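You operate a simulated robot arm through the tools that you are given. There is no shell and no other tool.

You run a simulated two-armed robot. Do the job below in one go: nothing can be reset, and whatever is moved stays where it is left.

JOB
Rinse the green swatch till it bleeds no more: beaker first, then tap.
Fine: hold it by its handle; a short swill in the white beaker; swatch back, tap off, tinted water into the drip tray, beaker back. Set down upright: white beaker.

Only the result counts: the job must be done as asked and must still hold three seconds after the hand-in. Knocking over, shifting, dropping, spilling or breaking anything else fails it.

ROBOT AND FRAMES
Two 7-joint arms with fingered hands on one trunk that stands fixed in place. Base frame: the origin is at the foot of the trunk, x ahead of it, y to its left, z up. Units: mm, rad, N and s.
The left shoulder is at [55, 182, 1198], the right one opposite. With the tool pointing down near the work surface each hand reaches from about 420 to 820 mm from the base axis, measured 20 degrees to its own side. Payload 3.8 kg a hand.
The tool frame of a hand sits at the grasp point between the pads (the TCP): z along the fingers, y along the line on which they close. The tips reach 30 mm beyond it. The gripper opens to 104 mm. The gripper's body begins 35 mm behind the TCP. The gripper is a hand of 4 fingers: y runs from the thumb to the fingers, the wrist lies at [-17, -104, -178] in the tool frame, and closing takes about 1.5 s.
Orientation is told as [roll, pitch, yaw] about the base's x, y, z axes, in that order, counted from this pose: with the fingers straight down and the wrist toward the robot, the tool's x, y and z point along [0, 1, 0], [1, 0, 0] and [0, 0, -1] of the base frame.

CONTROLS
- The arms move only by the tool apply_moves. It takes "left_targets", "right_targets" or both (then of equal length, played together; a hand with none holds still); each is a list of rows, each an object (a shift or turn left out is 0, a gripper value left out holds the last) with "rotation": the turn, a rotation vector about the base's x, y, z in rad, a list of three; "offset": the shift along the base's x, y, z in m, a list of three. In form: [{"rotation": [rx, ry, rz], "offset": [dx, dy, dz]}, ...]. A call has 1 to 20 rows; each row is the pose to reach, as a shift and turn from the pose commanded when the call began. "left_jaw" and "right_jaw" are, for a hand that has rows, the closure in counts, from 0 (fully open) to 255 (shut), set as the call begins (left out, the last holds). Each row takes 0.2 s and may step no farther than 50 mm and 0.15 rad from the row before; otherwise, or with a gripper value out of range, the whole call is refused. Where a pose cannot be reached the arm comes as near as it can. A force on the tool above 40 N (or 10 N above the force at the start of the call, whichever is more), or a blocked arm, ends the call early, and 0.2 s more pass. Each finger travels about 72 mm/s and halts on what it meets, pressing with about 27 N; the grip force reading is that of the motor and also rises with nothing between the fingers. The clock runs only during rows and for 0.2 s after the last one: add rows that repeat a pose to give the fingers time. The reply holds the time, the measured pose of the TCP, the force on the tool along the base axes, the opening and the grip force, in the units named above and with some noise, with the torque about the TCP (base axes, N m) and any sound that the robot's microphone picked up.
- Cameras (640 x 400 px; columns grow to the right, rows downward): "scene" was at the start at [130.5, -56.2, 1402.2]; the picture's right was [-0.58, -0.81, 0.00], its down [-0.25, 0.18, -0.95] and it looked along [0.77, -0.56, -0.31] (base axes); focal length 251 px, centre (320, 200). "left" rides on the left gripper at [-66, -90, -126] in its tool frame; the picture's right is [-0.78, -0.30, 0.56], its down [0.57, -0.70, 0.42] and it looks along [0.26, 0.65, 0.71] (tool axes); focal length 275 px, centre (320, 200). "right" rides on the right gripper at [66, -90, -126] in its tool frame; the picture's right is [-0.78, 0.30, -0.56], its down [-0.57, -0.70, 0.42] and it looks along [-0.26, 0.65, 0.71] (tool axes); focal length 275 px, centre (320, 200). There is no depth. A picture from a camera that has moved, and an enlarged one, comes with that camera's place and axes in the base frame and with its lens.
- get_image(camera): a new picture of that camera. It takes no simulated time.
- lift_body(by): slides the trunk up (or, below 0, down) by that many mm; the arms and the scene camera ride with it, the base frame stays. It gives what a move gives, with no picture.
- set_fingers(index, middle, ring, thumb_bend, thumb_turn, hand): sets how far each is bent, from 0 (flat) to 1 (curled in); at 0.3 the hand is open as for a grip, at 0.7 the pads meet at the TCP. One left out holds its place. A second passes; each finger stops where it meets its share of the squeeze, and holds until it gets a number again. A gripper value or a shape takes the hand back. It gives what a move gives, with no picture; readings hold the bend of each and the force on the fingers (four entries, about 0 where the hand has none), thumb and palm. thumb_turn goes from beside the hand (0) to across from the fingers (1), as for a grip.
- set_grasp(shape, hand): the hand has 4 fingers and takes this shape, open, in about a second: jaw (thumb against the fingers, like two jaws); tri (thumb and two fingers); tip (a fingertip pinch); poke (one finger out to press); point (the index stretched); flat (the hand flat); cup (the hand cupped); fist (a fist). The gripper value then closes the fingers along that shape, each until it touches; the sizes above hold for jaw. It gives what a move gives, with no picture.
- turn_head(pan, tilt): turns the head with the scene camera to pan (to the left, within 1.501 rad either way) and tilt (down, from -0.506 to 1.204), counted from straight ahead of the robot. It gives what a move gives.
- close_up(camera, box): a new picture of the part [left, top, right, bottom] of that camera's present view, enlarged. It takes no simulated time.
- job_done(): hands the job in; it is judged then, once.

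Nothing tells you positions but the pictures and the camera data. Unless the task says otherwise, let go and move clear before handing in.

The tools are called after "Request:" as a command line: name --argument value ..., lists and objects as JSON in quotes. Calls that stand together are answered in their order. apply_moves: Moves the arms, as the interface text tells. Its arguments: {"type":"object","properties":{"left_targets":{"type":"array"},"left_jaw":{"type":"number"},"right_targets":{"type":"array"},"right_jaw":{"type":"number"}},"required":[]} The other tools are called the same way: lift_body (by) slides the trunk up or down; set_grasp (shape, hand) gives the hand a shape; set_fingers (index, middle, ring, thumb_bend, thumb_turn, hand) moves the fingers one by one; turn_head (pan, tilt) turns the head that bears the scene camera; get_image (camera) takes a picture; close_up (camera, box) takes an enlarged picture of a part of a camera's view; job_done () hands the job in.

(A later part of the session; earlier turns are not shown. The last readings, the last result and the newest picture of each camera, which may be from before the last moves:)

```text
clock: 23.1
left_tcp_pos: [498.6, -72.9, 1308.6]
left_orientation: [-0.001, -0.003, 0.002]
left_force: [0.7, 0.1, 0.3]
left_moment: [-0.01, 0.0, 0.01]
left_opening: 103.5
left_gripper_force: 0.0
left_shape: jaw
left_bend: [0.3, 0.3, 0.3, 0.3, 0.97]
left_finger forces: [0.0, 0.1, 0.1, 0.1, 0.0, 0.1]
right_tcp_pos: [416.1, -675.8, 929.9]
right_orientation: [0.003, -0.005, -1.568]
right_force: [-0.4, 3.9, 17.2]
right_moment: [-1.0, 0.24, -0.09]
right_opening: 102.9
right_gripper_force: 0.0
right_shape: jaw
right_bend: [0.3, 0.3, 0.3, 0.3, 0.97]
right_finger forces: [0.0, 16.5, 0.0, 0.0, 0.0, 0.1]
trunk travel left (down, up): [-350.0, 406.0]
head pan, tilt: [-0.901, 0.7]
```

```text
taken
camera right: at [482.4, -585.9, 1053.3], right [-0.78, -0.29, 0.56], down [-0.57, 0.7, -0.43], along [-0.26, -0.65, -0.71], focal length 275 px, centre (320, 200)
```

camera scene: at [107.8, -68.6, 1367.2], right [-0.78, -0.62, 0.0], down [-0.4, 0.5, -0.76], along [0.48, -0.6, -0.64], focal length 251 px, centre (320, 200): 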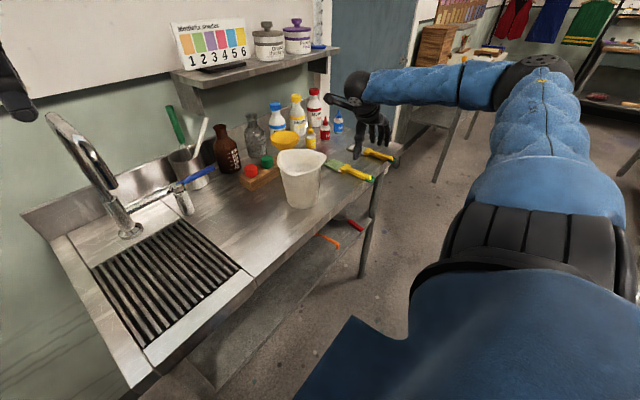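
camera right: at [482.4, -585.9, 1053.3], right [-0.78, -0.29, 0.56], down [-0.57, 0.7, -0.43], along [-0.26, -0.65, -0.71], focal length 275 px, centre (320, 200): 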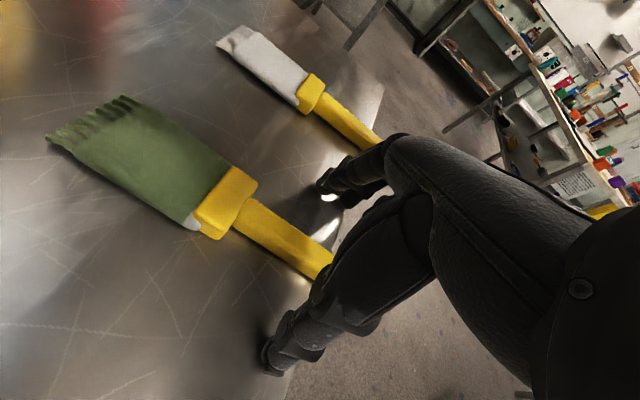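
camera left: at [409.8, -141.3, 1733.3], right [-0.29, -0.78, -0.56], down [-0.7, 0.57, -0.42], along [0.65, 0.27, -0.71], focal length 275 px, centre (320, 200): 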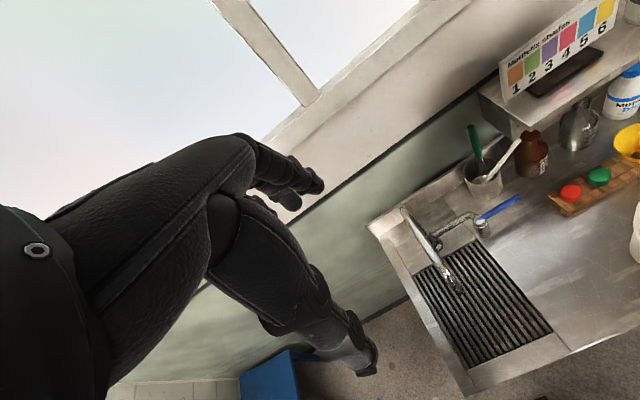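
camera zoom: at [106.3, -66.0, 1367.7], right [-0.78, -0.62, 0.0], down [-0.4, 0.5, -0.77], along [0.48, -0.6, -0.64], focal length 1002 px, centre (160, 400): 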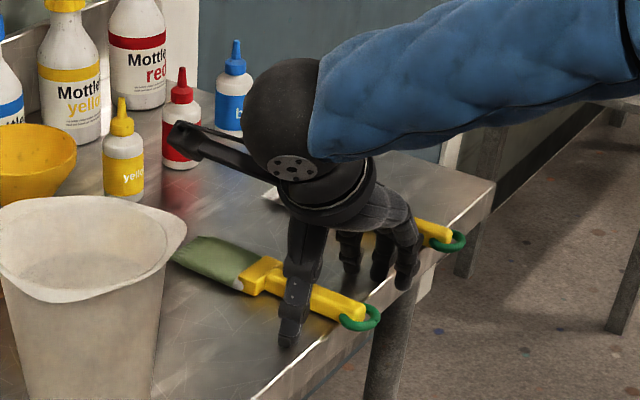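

The middle fingertip already touches the bench at TCP z ≈ 930, because the open fingers reach further down. I'll back up slightly, partly close the hand so the tips retract, then descend again.

Request:
apply_moves --right_targets '[{"offset": [0, 0, 0.02]}, {"offset": [0, 0, 0.025]}, {"offset": [0, 0, 0.025]}, {"offset": [0, 0, 0.025]}, {"offset": [0, 0, 0.025]}, {"offset": [0, 0, 0.025]}]' --right_jaw 130

Request:
close_up --camera "scene" --box '[310, 100, 410, 200]'

Request:
get_image --camera "right"

```text
clock: 24.5
left_tcp_pos: [499.3, -76.0, 1307.2]
left_orientation: [0.0, -0.001, 0.003]
left_force: [0.6, -0.1, -0.8]
left_moment: [-0.01, 0.03, -0.02]
left_opening: 103.4
left_gripper_force: 0.1
left_shape: jaw
left_bend: [0.3, 0.3, 0.3, 0.3, 0.97]
left_finger forces: [0.1, 0.0, 0.0, 0.0, 0.0, 0.1]
right_tcp_pos: [414.3, -676.5, 948.6]
right_orientation: [0.0, 0.001, -1.569]
right_force: [0.4, -0.2, -0.1]
right_moment: [-0.03, 0.0, 0.0]
right_opening: 5.0
right_gripper_force: 26.8
right_shape: jaw
right_bend: [0.7, 0.41, 0.58, 0.5, 1.0]
right_finger forces: [0.0, 0.1, 0.0, 0.1, 0.0, 0.0]
trunk travel left (down, up): [-350.0, 406.0]
head pan, tilt: [-0.901, 0.7]
```

```text
4.00 times, centred on (360, 150) of scene
camera zoom: at [107.5, -68.2, 1367.3], right [-0.78, -0.62, 0.0], down [-0.4, 0.5, -0.76], along [0.48, -0.6, -0.64], focal length 1002 px, centre (160, 400)
```

zoom: 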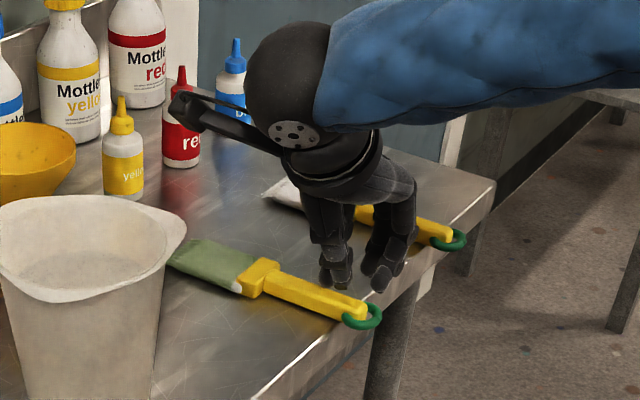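

```text
taken
camera right: at [481.5, -586.2, 1073.6], right [-0.78, -0.3, 0.56], down [-0.57, 0.7, -0.42], along [-0.26, -0.65, -0.71], focal length 275 px, centre (320, 200)
```

right: 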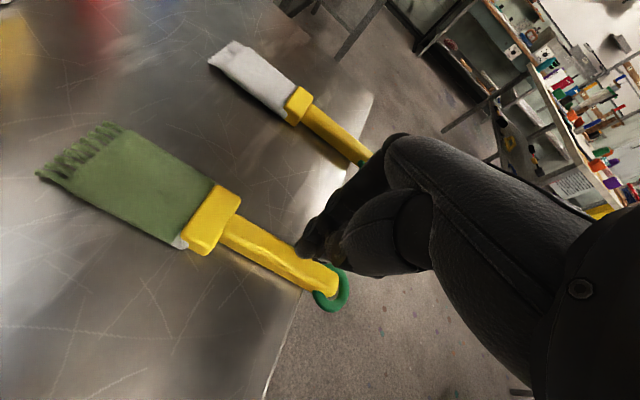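

Count 130 closed the hand much further than I expected. I'll set each finger's bend directly to a half-open pre-shape instead.

Request:
set_fingers --hand "right" --index 0.48 --middle 0.48 --ring 0.48 --thumb_bend 0.48 --thumb_turn 1.0

Request:
close_up --camera "scene" --box '[310, 100, 410, 200]'

Request:
get_image --camera "right"

```text
clock: 25.5
left_tcp_pos: [498.4, -75.1, 1307.7]
left_orientation: [0.001, 0.001, 0.002]
left_force: [-0.3, 0.3, -0.6]
left_moment: [0.01, 0.03, 0.02]
left_opening: 103.5
left_gripper_force: 0.1
left_shape: jaw
left_bend: [0.3, 0.3, 0.3, 0.3, 0.97]
left_finger forces: [0.1, 0.1, 0.0, 0.1, 0.0, 0.0]
right_tcp_pos: [415.4, -675.4, 949.0]
right_orientation: [-0.001, -0.001, -1.57]
right_force: [0.4, 0.3, 0.6]
right_moment: [0.03, -0.04, 0.03]
right_opening: 58.3
right_gripper_force: 0.1
right_shape: fingers
right_bend: [0.48, 0.48, 0.48, 0.48, 1.0]
right_finger forces: [0.1, 0.0, 0.1, 0.0, 0.0, 0.1]
trunk travel left (down, up): [-350.0, 406.0]
head pan, tilt: [-0.901, 0.7]
```

```text
4.00 times, centred on (360, 150) of scene
camera zoom: at [107.6, -68.3, 1367.3], right [-0.78, -0.62, 0.0], down [-0.4, 0.5, -0.76], along [0.48, -0.6, -0.64], focal length 1002 px, centre (160, 400)
```

zoom: 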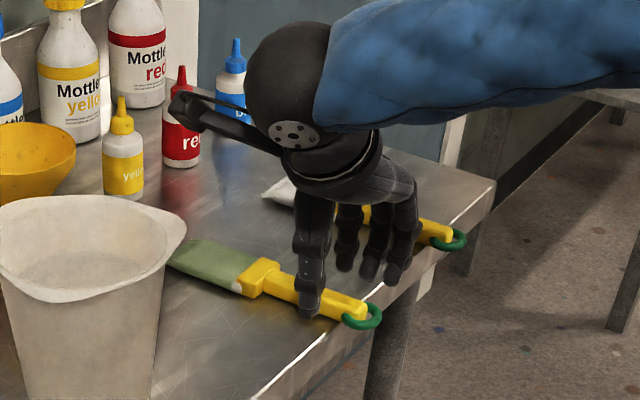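

```text
taken
camera right: at [481.6, -586.3, 1073.5], right [-0.78, -0.3, 0.56], down [-0.57, 0.7, -0.42], along [-0.26, -0.65, -0.71], focal length 275 px, centre (320, 200)
```

right: 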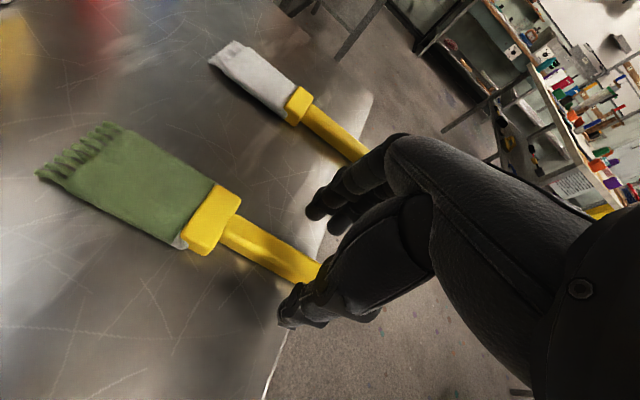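

The opening is now 58 mm with the handle between thumb and fingers. I'll narrow it to about 40 mm, centre on the handle, and lower gently.

Request:
set_fingers --hand "right" --index 0.55 --middle 0.55 --ring 0.55 --thumb_bend 0.55

Request:
apply_moves --right_targets '[{"offset": [0.002, -0.002, -0.01]}, {"offset": [0.002, -0.002, -0.018]}, {"offset": [0.002, -0.002, -0.022]}, {"offset": [0.002, -0.002, -0.025]}, {"offset": [0.002, -0.002, -0.027]}]'

Request:
close_up --camera "scene" --box '[330, 130, 400, 200]'

Request:
get_image --camera "right"

```text
clock: 26.5
left_tcp_pos: [499.3, -74.4, 1306.9]
left_orientation: [-0.001, 0.001, 0.002]
left_force: [0.3, 0.6, -0.6]
left_moment: [0.0, 0.05, 0.02]
left_opening: 103.5
left_gripper_force: 0.1
left_shape: jaw
left_bend: [0.3, 0.3, 0.3, 0.3, 0.97]
left_finger forces: [0.1, 0.0, 0.0, 0.0, 0.0, 0.0]
right_tcp_pos: [416.6, -675.4, 948.6]
right_orientation: [-0.001, 0.0, -1.571]
right_force: [0.0, 0.7, 0.7]
right_moment: [-0.02, 0.01, -0.03]
right_opening: 41.2
right_gripper_force: 0.1
right_shape: fingers
right_bend: [0.55, 0.55, 0.55, 0.55, 1.0]
right_finger forces: [0.0, 0.1, 0.0, 0.0, 0.0, 0.0]
trunk travel left (down, up): [-350.0, 406.0]
head pan, tilt: [-0.901, 0.7]
```

```text
clock: 27.6
left_tcp_pos: [497.0, -74.6, 1308.2]
left_orientation: [0.001, 0.001, 0.002]
left_force: [0.0, 0.5, 0.3]
left_moment: [0.01, 0.01, 0.0]
left_opening: 103.9
left_gripper_force: 0.2
left_shape: jaw
left_bend: [0.3, 0.3, 0.3, 0.3, 0.97]
left_finger forces: [0.0, 0.1, 0.1, 0.1, 0.0, 0.0]
right_tcp_pos: [421.4, -680.9, 933.3]
right_orientation: [0.012, -0.015, -1.567]
right_force: [-6.0, -0.1, 21.1]
right_moment: [0.09, 0.26, 0.03]
right_opening: 42.9
right_gripper_force: 10.8
right_shape: fingers
right_bend: [0.55, 0.56, 0.55, 0.54, 1.0]
right_finger forces: [2.5, 8.9, 0.0, 0.1, 9.2, 0.0]
trunk travel left (down, up): [-350.0, 406.0]
head pan, tilt: [-0.901, 0.7]
stopped in row 5 (right hand): the force on the tool passed its limit at 42 N (the readings are from after the stop); the commanded pose is now the measured one
```

```text
5.71 times, centred on (365, 165) of scene
camera zoom: at [106.7, -67.3, 1367.4], right [-0.78, -0.62, 0.0], down [-0.4, 0.5, -0.77], along [0.48, -0.6, -0.64], focal length 1432 px, centre (63, 400)
```

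zoom: 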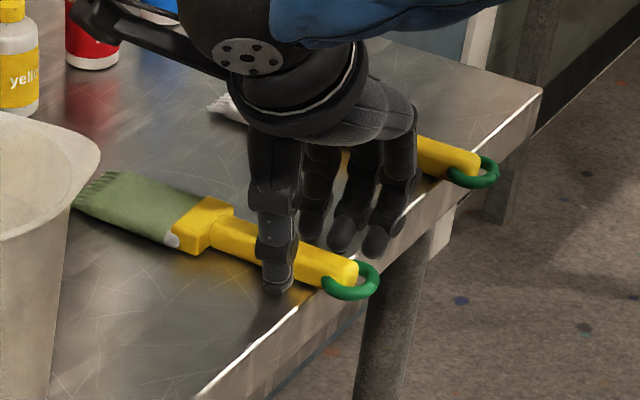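

```text
taken
camera right: at [486.6, -589.4, 1057.3], right [-0.78, -0.29, 0.55], down [-0.57, 0.69, -0.44], along [-0.26, -0.66, -0.71], focal length 275 px, centre (320, 200)
```

right: 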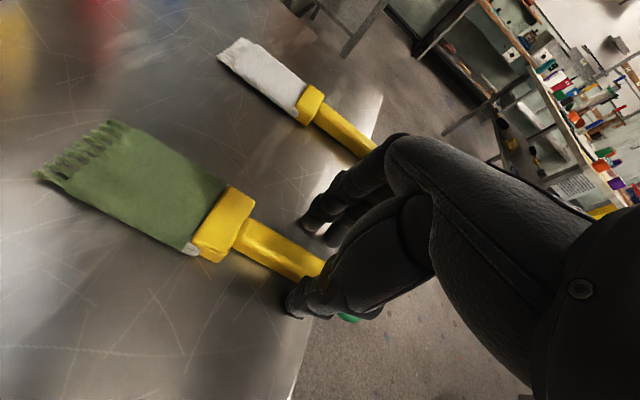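

The fingertips met something at TCP z ≈ 933. I'll look closely to see whether it's the bench or the handle.

Request:
close_up --camera "right" --box '[220, 170, 380, 340]'

Request:
close_up --camera "scene" --box '[345, 145, 390, 185]'

```text
2.35 times, centred on (300, 255) of right
camera zoom: at [486.6, -589.4, 1057.3], right [-0.78, -0.29, 0.55], down [-0.57, 0.69, -0.44], along [-0.26, -0.66, -0.71], focal length 648 px, centre (367, 71)
```

zoom: 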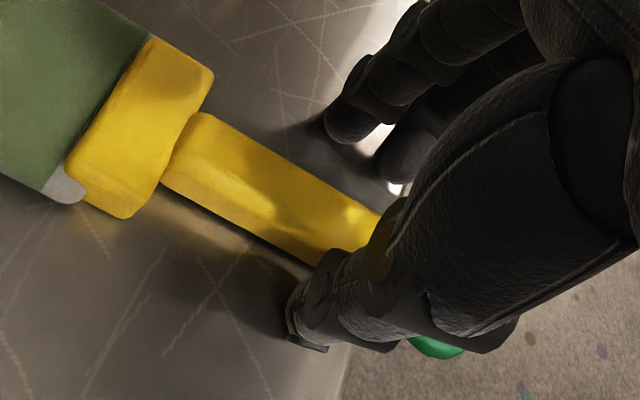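

```text
10.00 times, centred on (368, 165) of scene
camera zoom: at [106.7, -67.3, 1367.4], right [-0.78, -0.62, 0.0], down [-0.4, 0.5, -0.77], along [0.48, -0.6, -0.64], focal length 2506 px, centre (-155, 550)
```

zoom: 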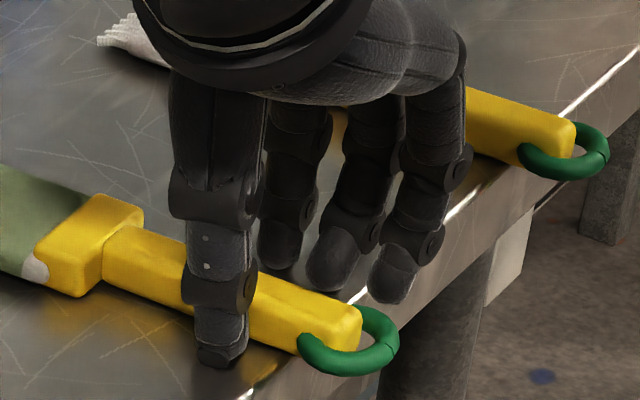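

The thumb, index and middle tips rest on the bench on either side of the bar-shaped handle. I'll raise about 4 mm and close on it.

Request:
apply_moves --right_targets '[{"offset": [-0.002, 0.002, 0.003]}, {"offset": [-0.003, 0.003, 0.005]}, {"offset": [-0.003, 0.003, 0.005]}]'

Request:
set_fingers --hand "right" --index 0.85 --middle 0.85 --ring 0.85 --thumb_bend 0.85

Request:
close_up --camera "right" --box '[220, 170, 380, 340]'

Request:
close_up --camera "scene" --box '[330, 130, 400, 200]'

```text
clock: 28.4
left_tcp_pos: [498.2, -75.0, 1308.0]
left_orientation: [0.0, 0.0, 0.001]
left_force: [0.0, 0.1, 0.0]
left_moment: [-0.01, 0.03, 0.04]
left_opening: 103.6
left_gripper_force: 0.0
left_shape: jaw
left_bend: [0.3, 0.3, 0.3, 0.3, 0.97]
left_finger forces: [0.0, 0.0, 0.0, 0.0, 0.0, 0.0]
right_tcp_pos: [417.3, -679.2, 932.4]
right_orientation: [0.007, -0.005, -1.573]
right_force: [0.2, 0.6, 3.3]
right_moment: [-0.09, 0.0, 0.06]
right_opening: 40.7
right_gripper_force: 2.0
right_shape: fingers
right_bend: [0.55, 0.55, 0.55, 0.55, 1.0]
right_finger forces: [0.0, 4.0, 0.0, 0.0, 0.0, 0.1]
trunk travel left (down, up): [-350.0, 406.0]
head pan, tilt: [-0.901, 0.7]
```

```text
clock: 29.4
left_tcp_pos: [499.4, -76.7, 1307.8]
left_orientation: [0.002, 0.001, 0.002]
left_force: [0.5, 0.4, 0.1]
left_moment: [-0.02, 0.02, 0.01]
left_opening: 103.5
left_gripper_force: 0.1
left_shape: jaw
left_bend: [0.3, 0.3, 0.3, 0.3, 0.97]
left_finger forces: [0.1, 0.1, 0.0, 0.1, 0.2, 0.0]
right_tcp_pos: [417.9, -679.2, 933.7]
right_orientation: [0.009, -0.008, -1.569]
right_force: [-0.6, -0.2, -1.0]
right_moment: [0.01, 0.06, -0.01]
right_opening: 14.6
right_gripper_force: 24.2
right_shape: fingers
right_bend: [0.73, 0.75, 0.85, 0.68, 0.99]
right_finger forces: [11.6, 12.5, 0.0, 0.0, 24.1, 0.0]
trunk travel left (down, up): [-350.0, 406.0]
head pan, tilt: [-0.901, 0.7]
```

```text
2.35 times, centred on (300, 255) of right
camera zoom: at [482.9, -587.9, 1058.9], right [-0.78, -0.29, 0.55], down [-0.57, 0.7, -0.43], along [-0.26, -0.65, -0.71], focal length 648 px, centre (367, 71)
```

zoom: 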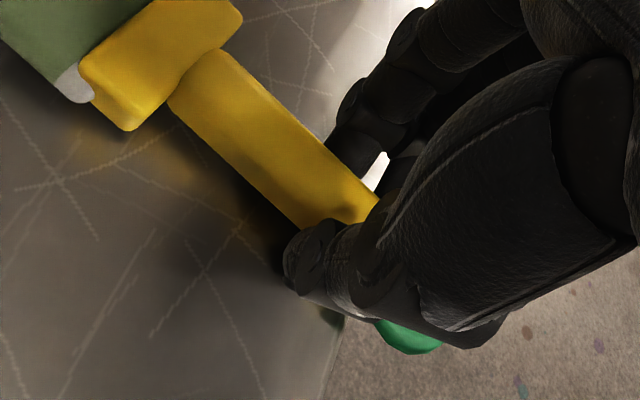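

```text
5.71 times, centred on (365, 165) of scene
camera zoom: at [107.6, -68.4, 1367.2], right [-0.78, -0.62, 0.0], down [-0.4, 0.5, -0.76], along [0.48, -0.6, -0.64], focal length 1432 px, centre (63, 400)
```

zoom: 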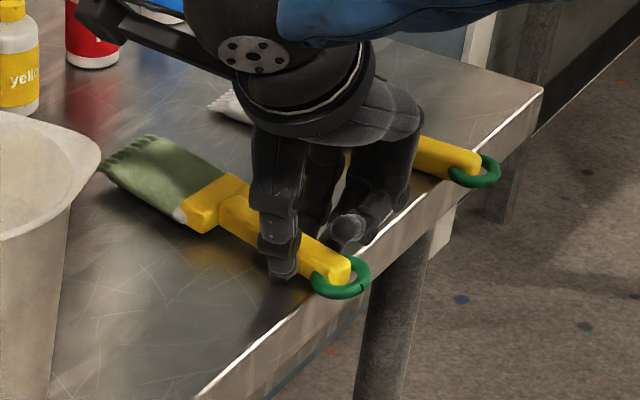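

The handle is gripped, with the thumb against index and middle and an opening of 14.6 mm. The ring finger curled past the end. I'll lift gently and check how the swatch sits in the hand.

Request:
apply_moves --right_targets '[{"offset": [0, 0, 0.01]}, {"offset": [0, 0, 0.025]}, {"offset": [0, 0, 0.045]}, {"offset": [0, 0, 0.07]}, {"offset": [0, 0, 0.1]}, {"offset": [0, 0, 0.13]}, {"offset": [0, 0, 0.15]}, {"offset": [0, 0, 0.16]}]'

Request:
get_image --camera "right"

Request:
close_up --camera "scene" --box '[300, 60, 420, 200]'

```text
clock: 31.2
left_tcp_pos: [497.4, -75.3, 1308.6]
left_orientation: [0.002, 0.0, 0.002]
left_force: [0.4, -0.1, 0.6]
left_moment: [0.01, -0.02, 0.01]
left_opening: 103.9
left_gripper_force: 0.0
left_shape: jaw
left_bend: [0.3, 0.3, 0.3, 0.3, 0.97]
left_finger forces: [0.0, 0.0, 0.0, 0.1, 0.0, 0.0]
right_tcp_pos: [417.2, -679.9, 1095.5]
right_orientation: [0.008, -0.009, -1.569]
right_force: [0.0, 0.0, 0.2]
right_moment: [0.01, 0.0, 0.0]
right_opening: 14.7
right_gripper_force: 24.2
right_shape: fingers
right_bend: [0.73, 0.75, 0.85, 0.68, 0.99]
right_finger forces: [11.5, 12.5, 0.1, 0.1, 24.1, 0.0]
trunk travel left (down, up): [-350.0, 406.0]
head pan, tilt: [-0.901, 0.7]
```

```text
taken
camera right: at [481.3, -587.9, 1220.0], right [-0.78, -0.29, 0.55], down [-0.57, 0.7, -0.43], along [-0.26, -0.65, -0.71], focal length 275 px, centre (320, 200)
```

right: 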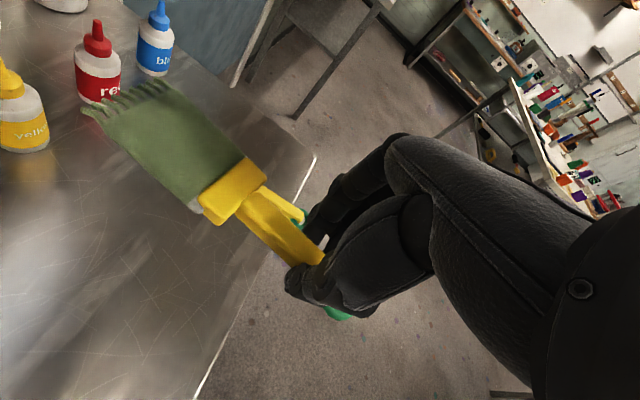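

```text
2.86 times, centred on (360, 130) of scene
camera zoom: at [107.6, -68.2, 1367.3], right [-0.78, -0.62, 0.0], down [-0.4, 0.5, -0.76], along [0.48, -0.6, -0.64], focal length 716 px, centre (206, 400)
```

zoom: 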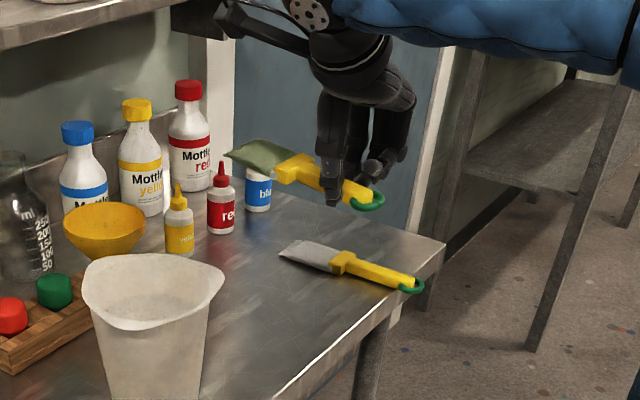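

The swatch is lifted and firmly held. I'll zoom in on both cameras to measure its attitude in the hand.

Request:
close_up --camera "right" --box '[60, 60, 360, 330]'

Request:
close_up --camera "scene" --box '[330, 90, 400, 150]'

```text
1.48 times, centred on (210, 195) of right
camera zoom: at [481.3, -587.9, 1220.0], right [-0.78, -0.29, 0.55], down [-0.57, 0.7, -0.43], along [-0.26, -0.65, -0.71], focal length 408 px, centre (483, 207)
```

zoom: 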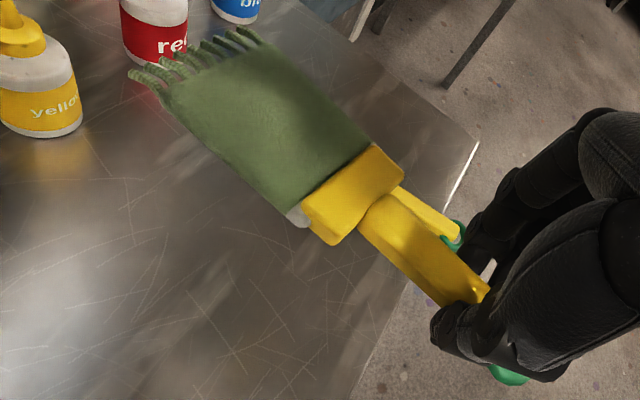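

```text
6.67 times, centred on (365, 120) of scene
camera zoom: at [107.6, -68.2, 1367.3], right [-0.78, -0.62, 0.0], down [-0.4, 0.5, -0.76], along [0.48, -0.6, -0.64], focal length 1671 px, centre (20, 733)
```

zoom: 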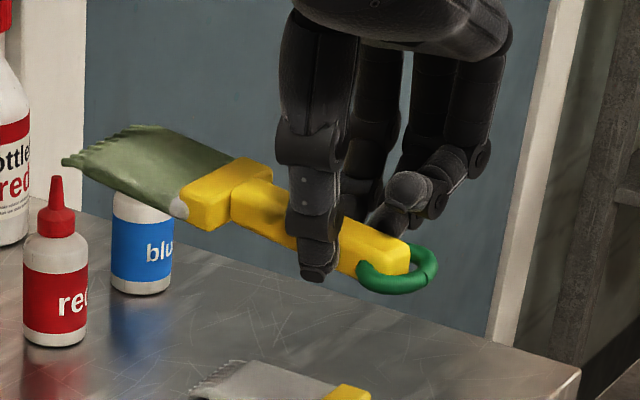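

The swatch sits level in the fingertips: handle about 26 mm below the TCP, fabric pointing +x, tip at [561, -698]. Cross-checks with fingertip contact put the bench top at z ≈ 898 rather than 882. The raised-trunk views were biased, so I'll re-measure the beaker and tap with the low cameras.

Request:
close_up --camera "left" --box '[480, 20, 640, 180]'

Request:
close_up --camera "left" --box '[320, 80, 540, 260]'

Request:
close_up --camera "scene" --box '[265, 135, 345, 215]'

Request:
get_image --camera "left"

```text
2.50 times, centred on (560, 100) of left
camera zoom: at [409.8, -141.2, 1433.3], right [-0.29, -0.78, -0.56], down [-0.7, 0.57, -0.42], along [0.65, 0.27, -0.71], focal length 688 px, centre (-280, 450)
```

zoom: 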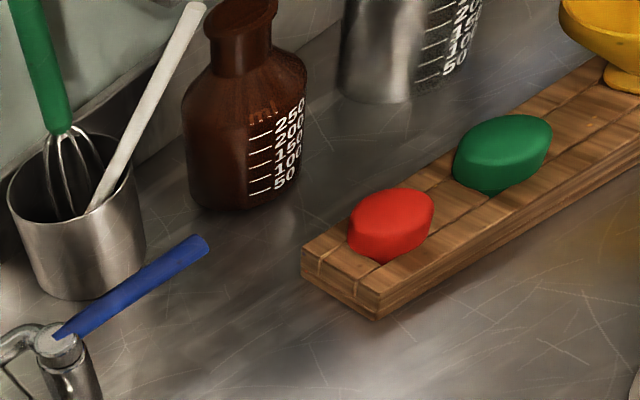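

```text
2.22 times, centred on (430, 170) of left
camera zoom: at [409.8, -141.2, 1433.3], right [-0.29, -0.78, -0.56], down [-0.7, 0.57, -0.42], along [0.65, 0.27, -0.71], focal length 612 px, centre (76, 267)
```

zoom: 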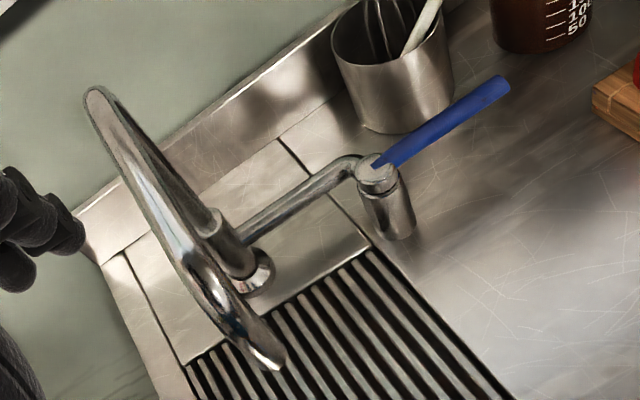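

```text
5.00 times, centred on (305, 175) of scene
camera zoom: at [107.6, -68.2, 1367.3], right [-0.78, -0.62, 0.0], down [-0.4, 0.5, -0.76], along [0.48, -0.6, -0.64], focal length 1253 px, centre (395, 325)
```

zoom: 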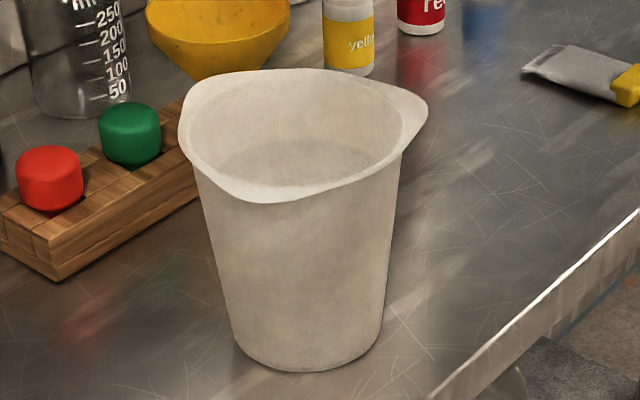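

```text
taken
camera left: at [409.8, -141.2, 1433.3], right [-0.29, -0.78, -0.56], down [-0.7, 0.57, -0.42], along [0.65, 0.27, -0.71], focal length 275 px, centre (320, 200)
```

left: 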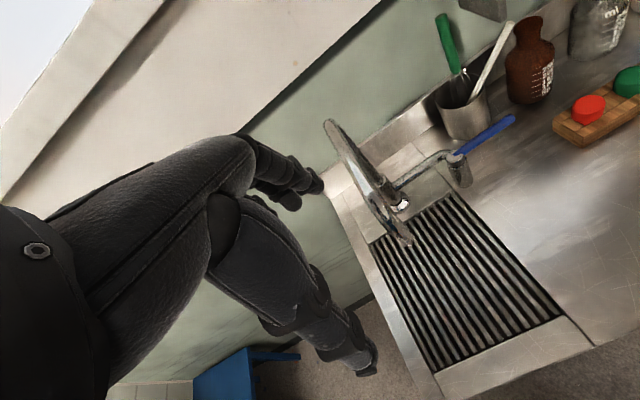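

With the corrected geometry, the beaker is centred near [494, -473], its rim is at z ≈ 1045 and the water at about 993. I'll raise the swatch and turn it to the left, keeping clear above the beaker.

Request:
apply_moves --right_targets '[{"offset": [0, 0, 0.04]}, {"offset": [0, 0, 0.08]}, {"offset": [0, 0, 0.12]}, {"offset": [0, 0.005, 0.16], "rotation": [0, 0, 0.08]}, {"offset": [0.005, 0.02, 0.175], "rotation": [0, 0, 0.2]}, {"offset": [0.012, 0.04, 0.175], "rotation": [0, 0, 0.33]}, {"offset": [0.02, 0.06, 0.175], "rotation": [0, 0, 0.46]}, {"offset": [0.027, 0.08, 0.175], "rotation": [0, 0, 0.59]}, {"offset": [0.033, 0.1, 0.175], "rotation": [0, 0, 0.72]}, {"offset": [0.039, 0.12, 0.175], "rotation": [0, 0, 0.85]}, {"offset": [0.045, 0.14, 0.175], "rotation": [0, 0, 0.98]}, {"offset": [0.05, 0.16, 0.175], "rotation": [0, 0, 1.11]}, {"offset": [0.055, 0.18, 0.175], "rotation": [0, 0, 1.24]}, {"offset": [0.06, 0.2, 0.175], "rotation": [0, 0, 1.37]}, {"offset": [0.063, 0.21, 0.175], "rotation": [0, 0, 1.5]}, {"offset": [0.063, 0.22, 0.175], "rotation": [0, 0, 1.571]}]'

Request:
get_image --camera "scene"

Request:
get_image --camera "right"

```text
clock: 34.6
left_tcp_pos: [498.6, -73.5, 1307.9]
left_orientation: [0.001, 0.001, 0.001]
left_force: [-0.8, 0.6, -0.1]
left_moment: [-0.05, -0.03, 0.02]
left_opening: 103.6
left_gripper_force: 0.1
left_shape: jaw
left_bend: [0.3, 0.3, 0.3, 0.3, 0.97]
left_finger forces: [0.1, 0.0, 0.1, 0.0, 0.0, 0.0]
right_tcp_pos: [481.1, -456.5, 1268.7]
right_orientation: [0.008, -0.009, 0.003]
right_force: [-0.4, 0.9, -1.8]
right_moment: [0.0, -0.01, 0.01]
right_opening: 15.0
right_gripper_force: 24.3
right_shape: fingers
right_bend: [0.73, 0.75, 0.85, 0.68, 0.99]
right_finger forces: [11.5, 12.5, 0.1, 0.0, 24.2, 0.1]
trunk travel left (down, up): [-350.0, 406.0]
head pan, tilt: [-0.901, 0.7]
```

```text
taken
camera scene: at [107.7, -67.9, 1367.3], right [-0.78, -0.62, 0.0], down [-0.4, 0.5, -0.76], along [0.48, -0.6, -0.64], focal length 251 px, centre (320, 200)
```

scene: 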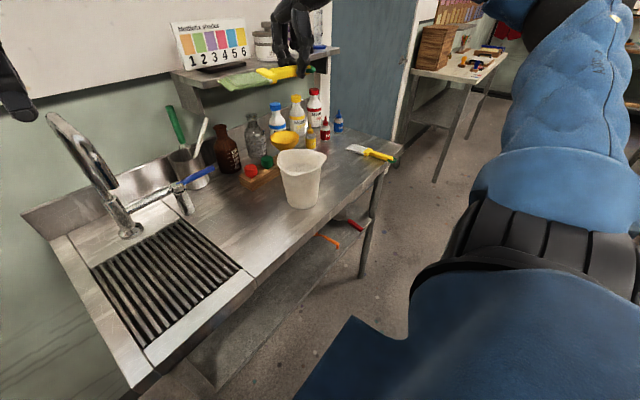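

```text
taken
camera right: at [389.7, -392.4, 1392.9], right [0.29, -0.78, 0.55], down [-0.7, -0.57, -0.44], along [0.66, -0.26, -0.71], focal length 275 px, centre (320, 200)
```

right: 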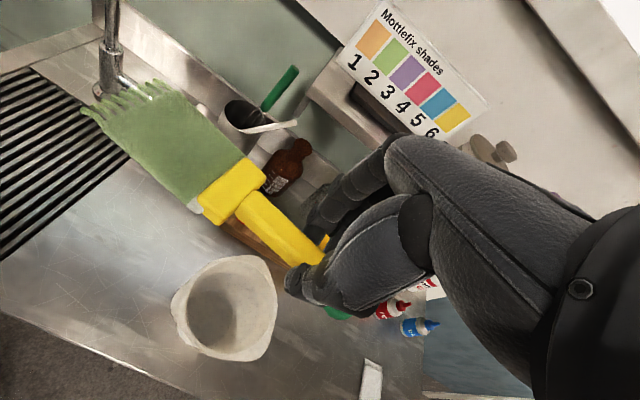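

The swatch now points left above the beaker. I'll zoom from this camera to refine the beaker's position before rolling the swatch down.

Request:
close_up --camera "right" --box '[140, 230, 300, 380]'

Request:
apply_moves --right_targets '[{"offset": [0, 0.003, 0], "rotation": [-0.14, 0, 0]}, {"offset": [0, 0.006, 0], "rotation": [-0.28, 0, 0]}, {"offset": [0, 0.009, 0], "rotation": [-0.42, 0, 0]}, {"offset": [0, 0.012, 0], "rotation": [-0.56, 0, 0]}, {"offset": [0, 0.015, 0], "rotation": [-0.7, 0, 0]}, {"offset": [0, 0.018, 0], "rotation": [-0.84, 0, 0]}, {"offset": [0, 0.02, 0], "rotation": [-0.98, 0, 0]}, {"offset": [0, 0.02, 0], "rotation": [-1.12, 0, 0]}, {"offset": [0, 0.02, 0], "rotation": [-1.26, 0, 0]}, {"offset": [0, 0.02, 0], "rotation": [-1.4, 0, 0]}, {"offset": [0, 0.02, 0], "rotation": [-1.5, 0, 0]}, {"offset": [0, 0.02, 0], "rotation": [-1.57, 0, 0]}]'

Request:
get_image --camera "scene"

Request:
get_image --camera "right"

```text
2.67 times, centred on (220, 305) of right
camera zoom: at [389.7, -392.4, 1392.9], right [0.29, -0.78, 0.55], down [-0.7, -0.57, -0.44], along [0.66, -0.26, -0.71], focal length 734 px, centre (587, -80)
```

zoom: 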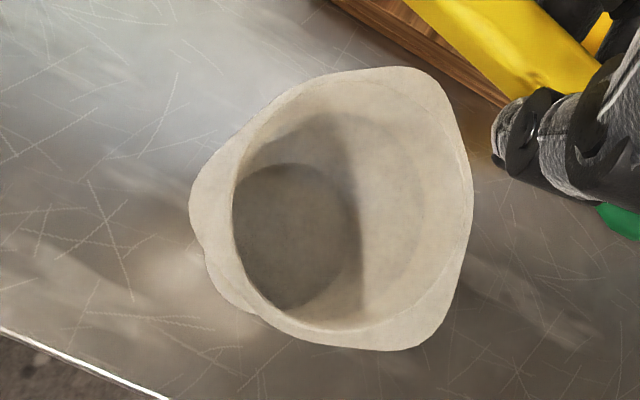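

```text
clock: 37.2
left_tcp_pos: [498.4, -75.9, 1307.4]
left_orientation: [0.0, 0.0, 0.002]
left_force: [0.1, 0.4, -0.1]
left_moment: [0.01, -0.01, -0.02]
left_opening: 104.0
left_gripper_force: 0.1
left_shape: jaw
left_bend: [0.3, 0.3, 0.3, 0.3, 0.97]
left_finger forces: [0.1, 0.1, 0.0, 0.0, 0.0, 0.1]
right_tcp_pos: [481.4, -436.5, 1268.7]
right_orientation: [-1.56, 0.002, 0.009]
right_force: [-0.5, -0.7, 0.3]
right_moment: [0.03, 0.02, -0.03]
right_opening: 14.7
right_gripper_force: 23.8
right_shape: fingers
right_bend: [0.73, 0.75, 0.85, 0.68, 0.99]
right_finger forces: [11.8, 12.3, 0.1, 0.1, 24.1, 0.0]
trunk travel left (down, up): [-350.0, 406.0]
head pan, tilt: [-0.901, 0.7]
```

```text
taken
camera scene: at [107.9, -68.4, 1367.2], right [-0.78, -0.62, 0.0], down [-0.4, 0.5, -0.76], along [0.48, -0.6, -0.64], focal length 251 px, centre (320, 200)
```

scene: 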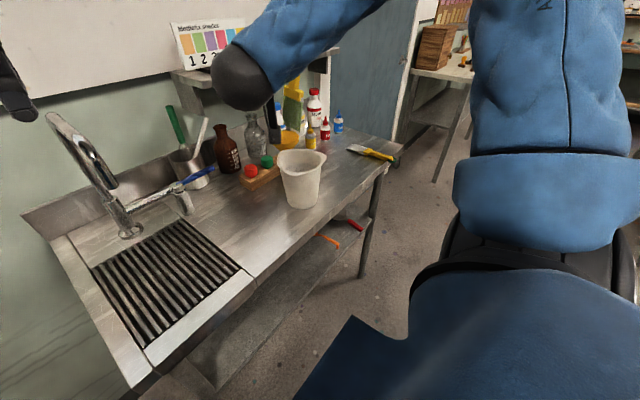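

```text
taken
camera right: at [390.3, -311.7, 1203.2], right [0.29, 0.55, 0.78], down [-0.7, -0.44, 0.57], along [0.66, -0.71, 0.26], focal length 275 px, centre (320, 200)
```

right: 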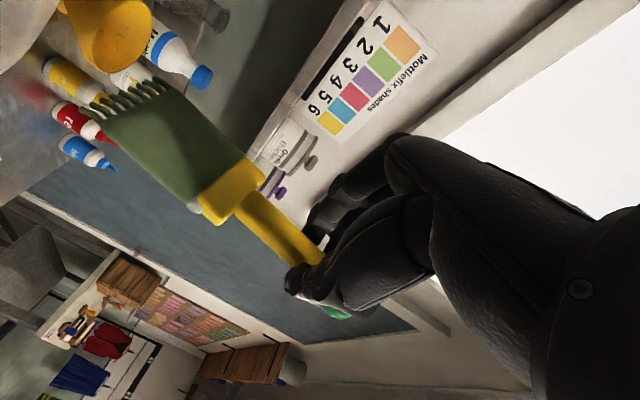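

The swatch now hangs down above the beaker, but the forearm blocks the head's view. I'll swing the left hand's camera round to watch from the left.

Request:
apply_moves --left_targets '[{"rotation": [0, 0, -0.14]}, {"rotation": [0, 0, -0.28]}, {"rotation": [0, 0, -0.42]}, {"rotation": [0, 0, -0.56]}, {"rotation": [0, 0, -0.7]}, {"rotation": [0, 0, -0.84]}, {"rotation": [0, 0, -0.98]}, {"rotation": [0, 0, -1.12]}, {"rotation": [0, 0, -1.26]}, {"rotation": [0, 0, -1.4]}, {"rotation": [0, 0, -1.5]}]'

Request:
get_image --camera "left"

```text
clock: 39.6
left_tcp_pos: [498.0, -75.5, 1308.1]
left_orientation: [-0.001, -0.001, -1.049]
left_force: [0.6, -0.1, 0.5]
left_moment: [0.02, 0.01, 0.05]
left_opening: 103.6
left_gripper_force: 0.0
left_shape: jaw
left_bend: [0.3, 0.3, 0.3, 0.3, 0.97]
left_finger forces: [0.0, 0.0, 0.1, 0.0, 0.0, 0.0]
left hand out of reach, approached as far as the arm can: row 8, 9, 10, 11
right_tcp_pos: [480.4, -436.7, 1268.7]
right_orientation: [-1.562, 0.001, 0.01]
right_force: [0.0, -0.1, -0.6]
right_moment: [0.0, -0.02, -0.01]
right_opening: 14.8
right_gripper_force: 24.4
right_shape: fingers
right_bend: [0.73, 0.75, 0.85, 0.68, 0.99]
right_finger forces: [11.9, 12.3, 0.1, 0.1, 24.1, 0.0]
trunk travel left (down, up): [-350.0, 406.0]
head pan, tilt: [-0.901, 0.7]
```

```text
taken
camera left: at [397.1, -30.2, 1433.4], right [-0.82, -0.13, -0.56], down [0.15, 0.89, -0.42], along [0.55, -0.43, -0.71], focal length 275 px, centre (320, 200)
```

left: 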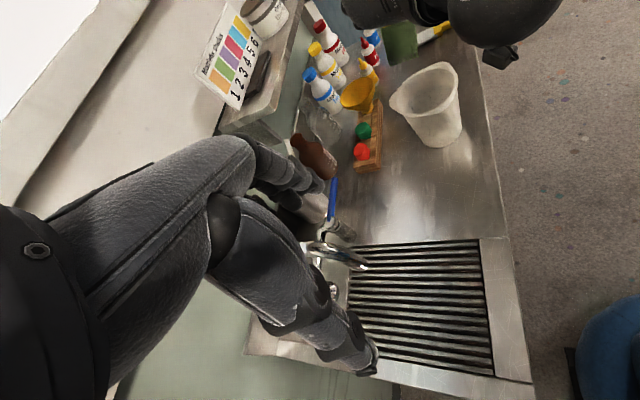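

The left camera now sees both the beaker and the swatch above it. I'll lower until the fringe is just above the rim and check the alignment.

Request:
apply_moves --right_targets '[{"offset": [0.002, 0, -0.02]}, {"offset": [0.004, 0, -0.04]}, {"offset": [0.004, 0, -0.055]}, {"offset": [0.004, 0, -0.06]}]'

Request:
close_up --camera "left" --box '[340, 0, 540, 160]'

Request:
get_image --camera "scene"

Request:
get_image --camera "right"

```text
clock: 40.6
left_tcp_pos: [496.9, -75.2, 1307.2]
left_orientation: [0.0, -0.001, -1.047]
left_force: [-0.2, -0.2, -0.4]
left_moment: [0.02, 0.01, 0.02]
left_opening: 103.6
left_gripper_force: 0.1
left_shape: jaw
left_bend: [0.3, 0.3, 0.3, 0.3, 0.97]
left_finger forces: [0.0, 0.0, 0.0, 0.0, 0.0, 0.1]
right_tcp_pos: [485.0, -436.1, 1209.2]
right_orientation: [-1.561, 0.001, 0.008]
right_force: [-0.1, -0.6, -0.5]
right_moment: [0.02, -0.02, -0.01]
right_opening: 14.8
right_gripper_force: 23.9
right_shape: fingers
right_bend: [0.73, 0.75, 0.85, 0.68, 0.99]
right_finger forces: [11.8, 12.3, 0.0, 0.1, 24.1, 0.0]
trunk travel left (down, up): [-350.0, 406.0]
head pan, tilt: [-0.901, 0.7]
```

```text
2.50 times, centred on (440, 80) of left
camera zoom: at [397.1, -30.3, 1433.4], right [-0.82, -0.13, -0.56], down [0.15, 0.89, -0.42], along [0.55, -0.43, -0.71], focal length 688 px, centre (20, 500)
```

zoom: 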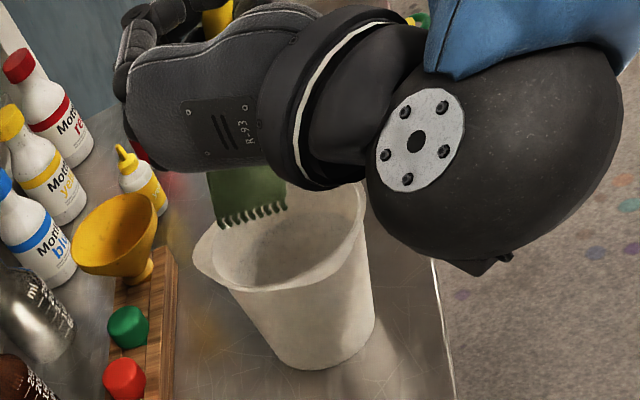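

```text
taken
camera scene: at [107.7, -68.3, 1367.3], right [-0.78, -0.62, 0.0], down [-0.4, 0.5, -0.76], along [0.48, -0.6, -0.64], focal length 251 px, centre (320, 200)
```

scene: 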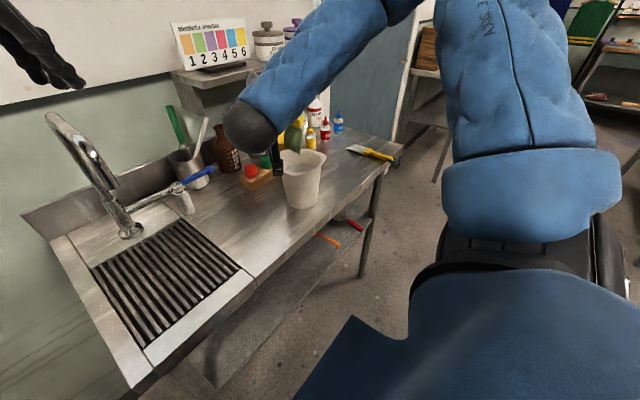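

```text
taken
camera right: at [393.5, -312.0, 1143.2], right [0.29, 0.55, 0.78], down [-0.7, -0.44, 0.57], along [0.66, -0.71, 0.26], focal length 275 px, centre (320, 200)
```

right: 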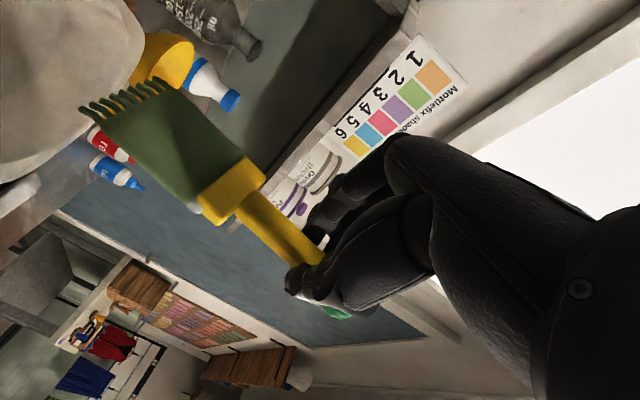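

The fringe is where I predicted (about [507, -460]) and the beaker centre is near [490, -466]. I'll shift slightly and lower in stages, watching the clearance to the rim.

Request:
apply_moves --right_targets '[{"offset": [-0.008, 0.006, 0]}, {"offset": [-0.008, 0.012, -0.01]}, {"offset": [-0.008, 0.012, -0.03]}, {"offset": [-0.008, 0.012, -0.05]}, {"offset": [-0.008, 0.012, -0.07]}, {"offset": [-0.008, 0.012, -0.085]}, {"offset": [-0.008, 0.012, -0.09]}]'

Request:
close_up --camera "left" --box '[360, 20, 520, 160]'

Request:
get_image --camera "right"

Request:
close_up --camera "scene" --box '[200, 70, 360, 220]'

```text
clock: 42.2
left_tcp_pos: [497.7, -74.7, 1308.2]
left_orientation: [0.0, -0.001, -1.048]
left_force: [0.2, -0.2, 1.0]
left_moment: [-0.01, 0.01, 0.02]
left_opening: 103.6
left_gripper_force: 0.1
left_shape: jaw
left_bend: [0.3, 0.3, 0.3, 0.3, 0.97]
left_finger forces: [0.1, 0.0, 0.0, 0.0, 0.0, 0.1]
right_tcp_pos: [477.7, -426.8, 1119.4]
right_orientation: [-1.56, -0.001, 0.009]
right_force: [-0.3, -0.4, 0.0]
right_moment: [-0.02, -0.01, 0.02]
right_opening: 14.7
right_gripper_force: 23.9
right_shape: fingers
right_bend: [0.73, 0.75, 0.85, 0.68, 0.99]
right_finger forces: [11.9, 12.2, 0.0, 0.0, 24.1, 0.0]
trunk travel left (down, up): [-350.0, 406.0]
head pan, tilt: [-0.901, 0.7]
```

```text
2.86 times, centred on (440, 90) of left
camera zoom: at [397.2, -30.2, 1433.4], right [-0.82, -0.13, -0.56], down [0.15, 0.89, -0.42], along [0.55, -0.43, -0.71], focal length 786 px, centre (-23, 514)
```

zoom: 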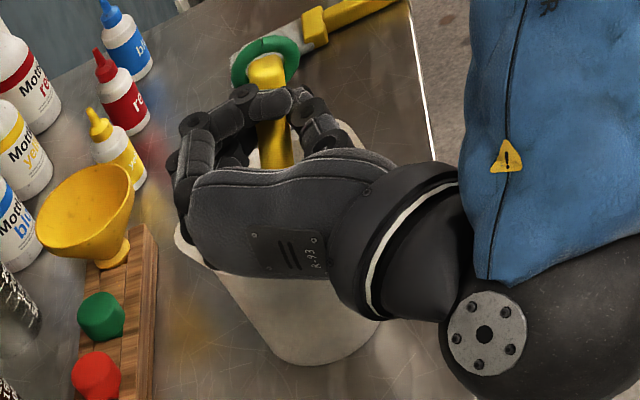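

```text
taken
camera right: at [386.8, -301.2, 1052.8], right [0.29, 0.55, 0.78], down [-0.7, -0.44, 0.57], along [0.66, -0.71, 0.26], focal length 275 px, centre (320, 200)
```

right: 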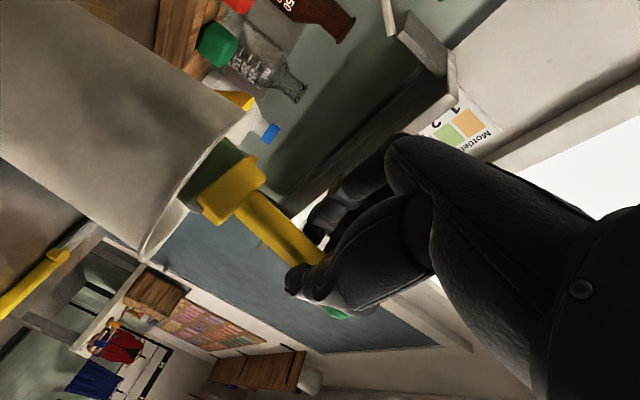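

```text
2.67 times, centred on (280, 145) of scene
camera zoom: at [107.7, -68.2, 1367.3], right [-0.78, -0.62, 0.0], down [-0.4, 0.5, -0.76], along [0.48, -0.6, -0.64], focal length 668 px, centre (427, 347)
```

zoom: 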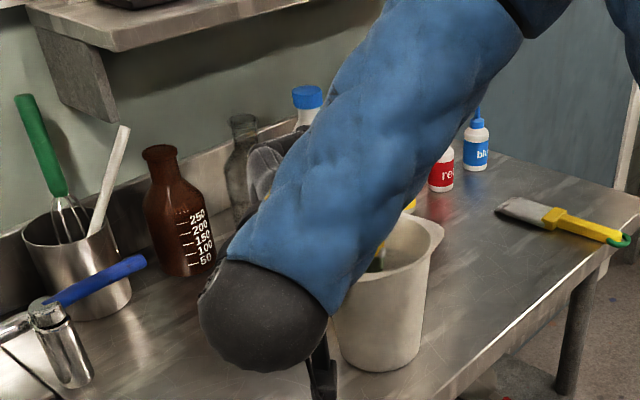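

The swatch is going cleanly into the beaker with good clearance. I'll lower it a further 28 mm into the water and look.

Request:
apply_moves --right_targets '[{"offset": [0, 0.001, -0.01]}, {"offset": [0, 0.001, -0.02]}, {"offset": [0, 0.001, -0.026]}, {"offset": [0, 0.001, -0.028]}]'

Request:
get_image --camera "right"

Request:
close_up --camera "left" --box '[380, 30, 500, 150]'

Request:
close_up --camera "scene" --box '[250, 130, 350, 220]'

```text
clock: 43.2
left_tcp_pos: [497.7, -75.5, 1307.3]
left_orientation: [-0.001, 0.0, -1.048]
left_force: [-0.7, 0.3, -0.4]
left_moment: [0.03, 0.0, 0.0]
left_opening: 103.5
left_gripper_force: 0.0
left_shape: jaw
left_bend: [0.3, 0.3, 0.3, 0.3, 0.97]
left_finger forces: [0.0, 0.0, 0.0, 0.1, 0.0, 0.0]
right_tcp_pos: [476.9, -424.5, 1091.7]
right_orientation: [-1.561, 0.0, 0.01]
right_force: [-0.4, -1.1, -0.9]
right_moment: [0.0, 0.01, -0.01]
right_opening: 14.7
right_gripper_force: 24.2
right_shape: fingers
right_bend: [0.73, 0.75, 0.85, 0.68, 0.99]
right_finger forces: [11.7, 12.3, 0.0, 0.0, 24.1, 0.1]
trunk travel left (down, up): [-350.0, 406.0]
head pan, tilt: [-0.901, 0.7]
```

```text
taken
camera right: at [386.5, -299.4, 1025.1], right [0.29, 0.55, 0.78], down [-0.7, -0.44, 0.57], along [0.66, -0.71, 0.26], focal length 275 px, centre (320, 200)
```

right: 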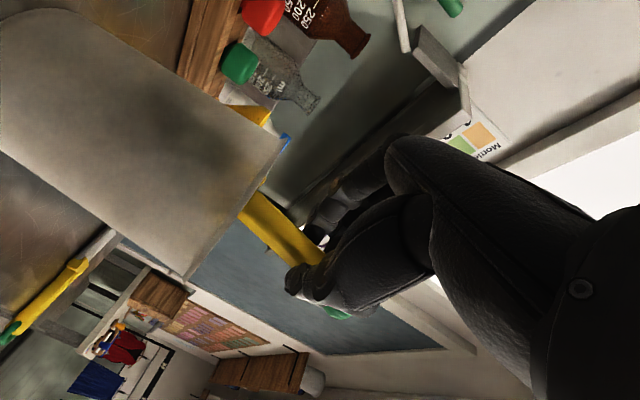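

```text
3.33 times, centred on (440, 90) of left
camera zoom: at [397.1, -30.2, 1433.4], right [-0.82, -0.13, -0.56], down [0.15, 0.89, -0.42], along [0.55, -0.43, -0.71], focal length 918 px, centre (-80, 567)
```

zoom: 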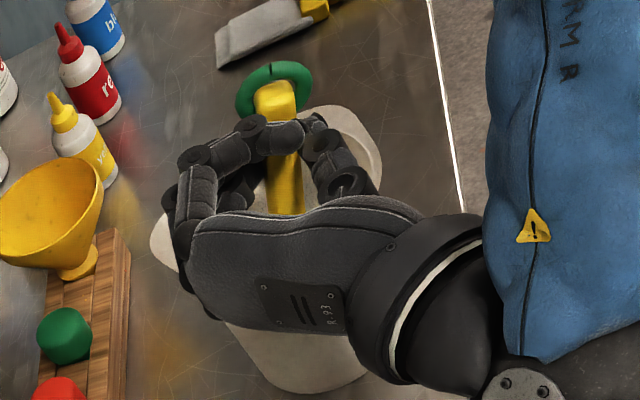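

```text
4.44 times, centred on (300, 175) of scene
camera zoom: at [107.6, -68.2, 1367.3], right [-0.78, -0.62, 0.0], down [-0.4, 0.5, -0.76], along [0.48, -0.6, -0.64], focal length 1114 px, centre (409, 311)
```

zoom: 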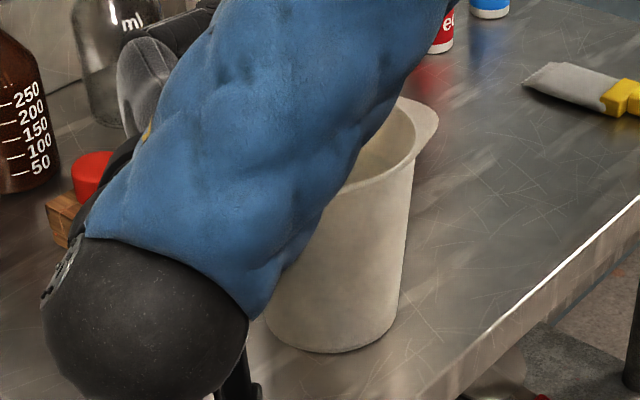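

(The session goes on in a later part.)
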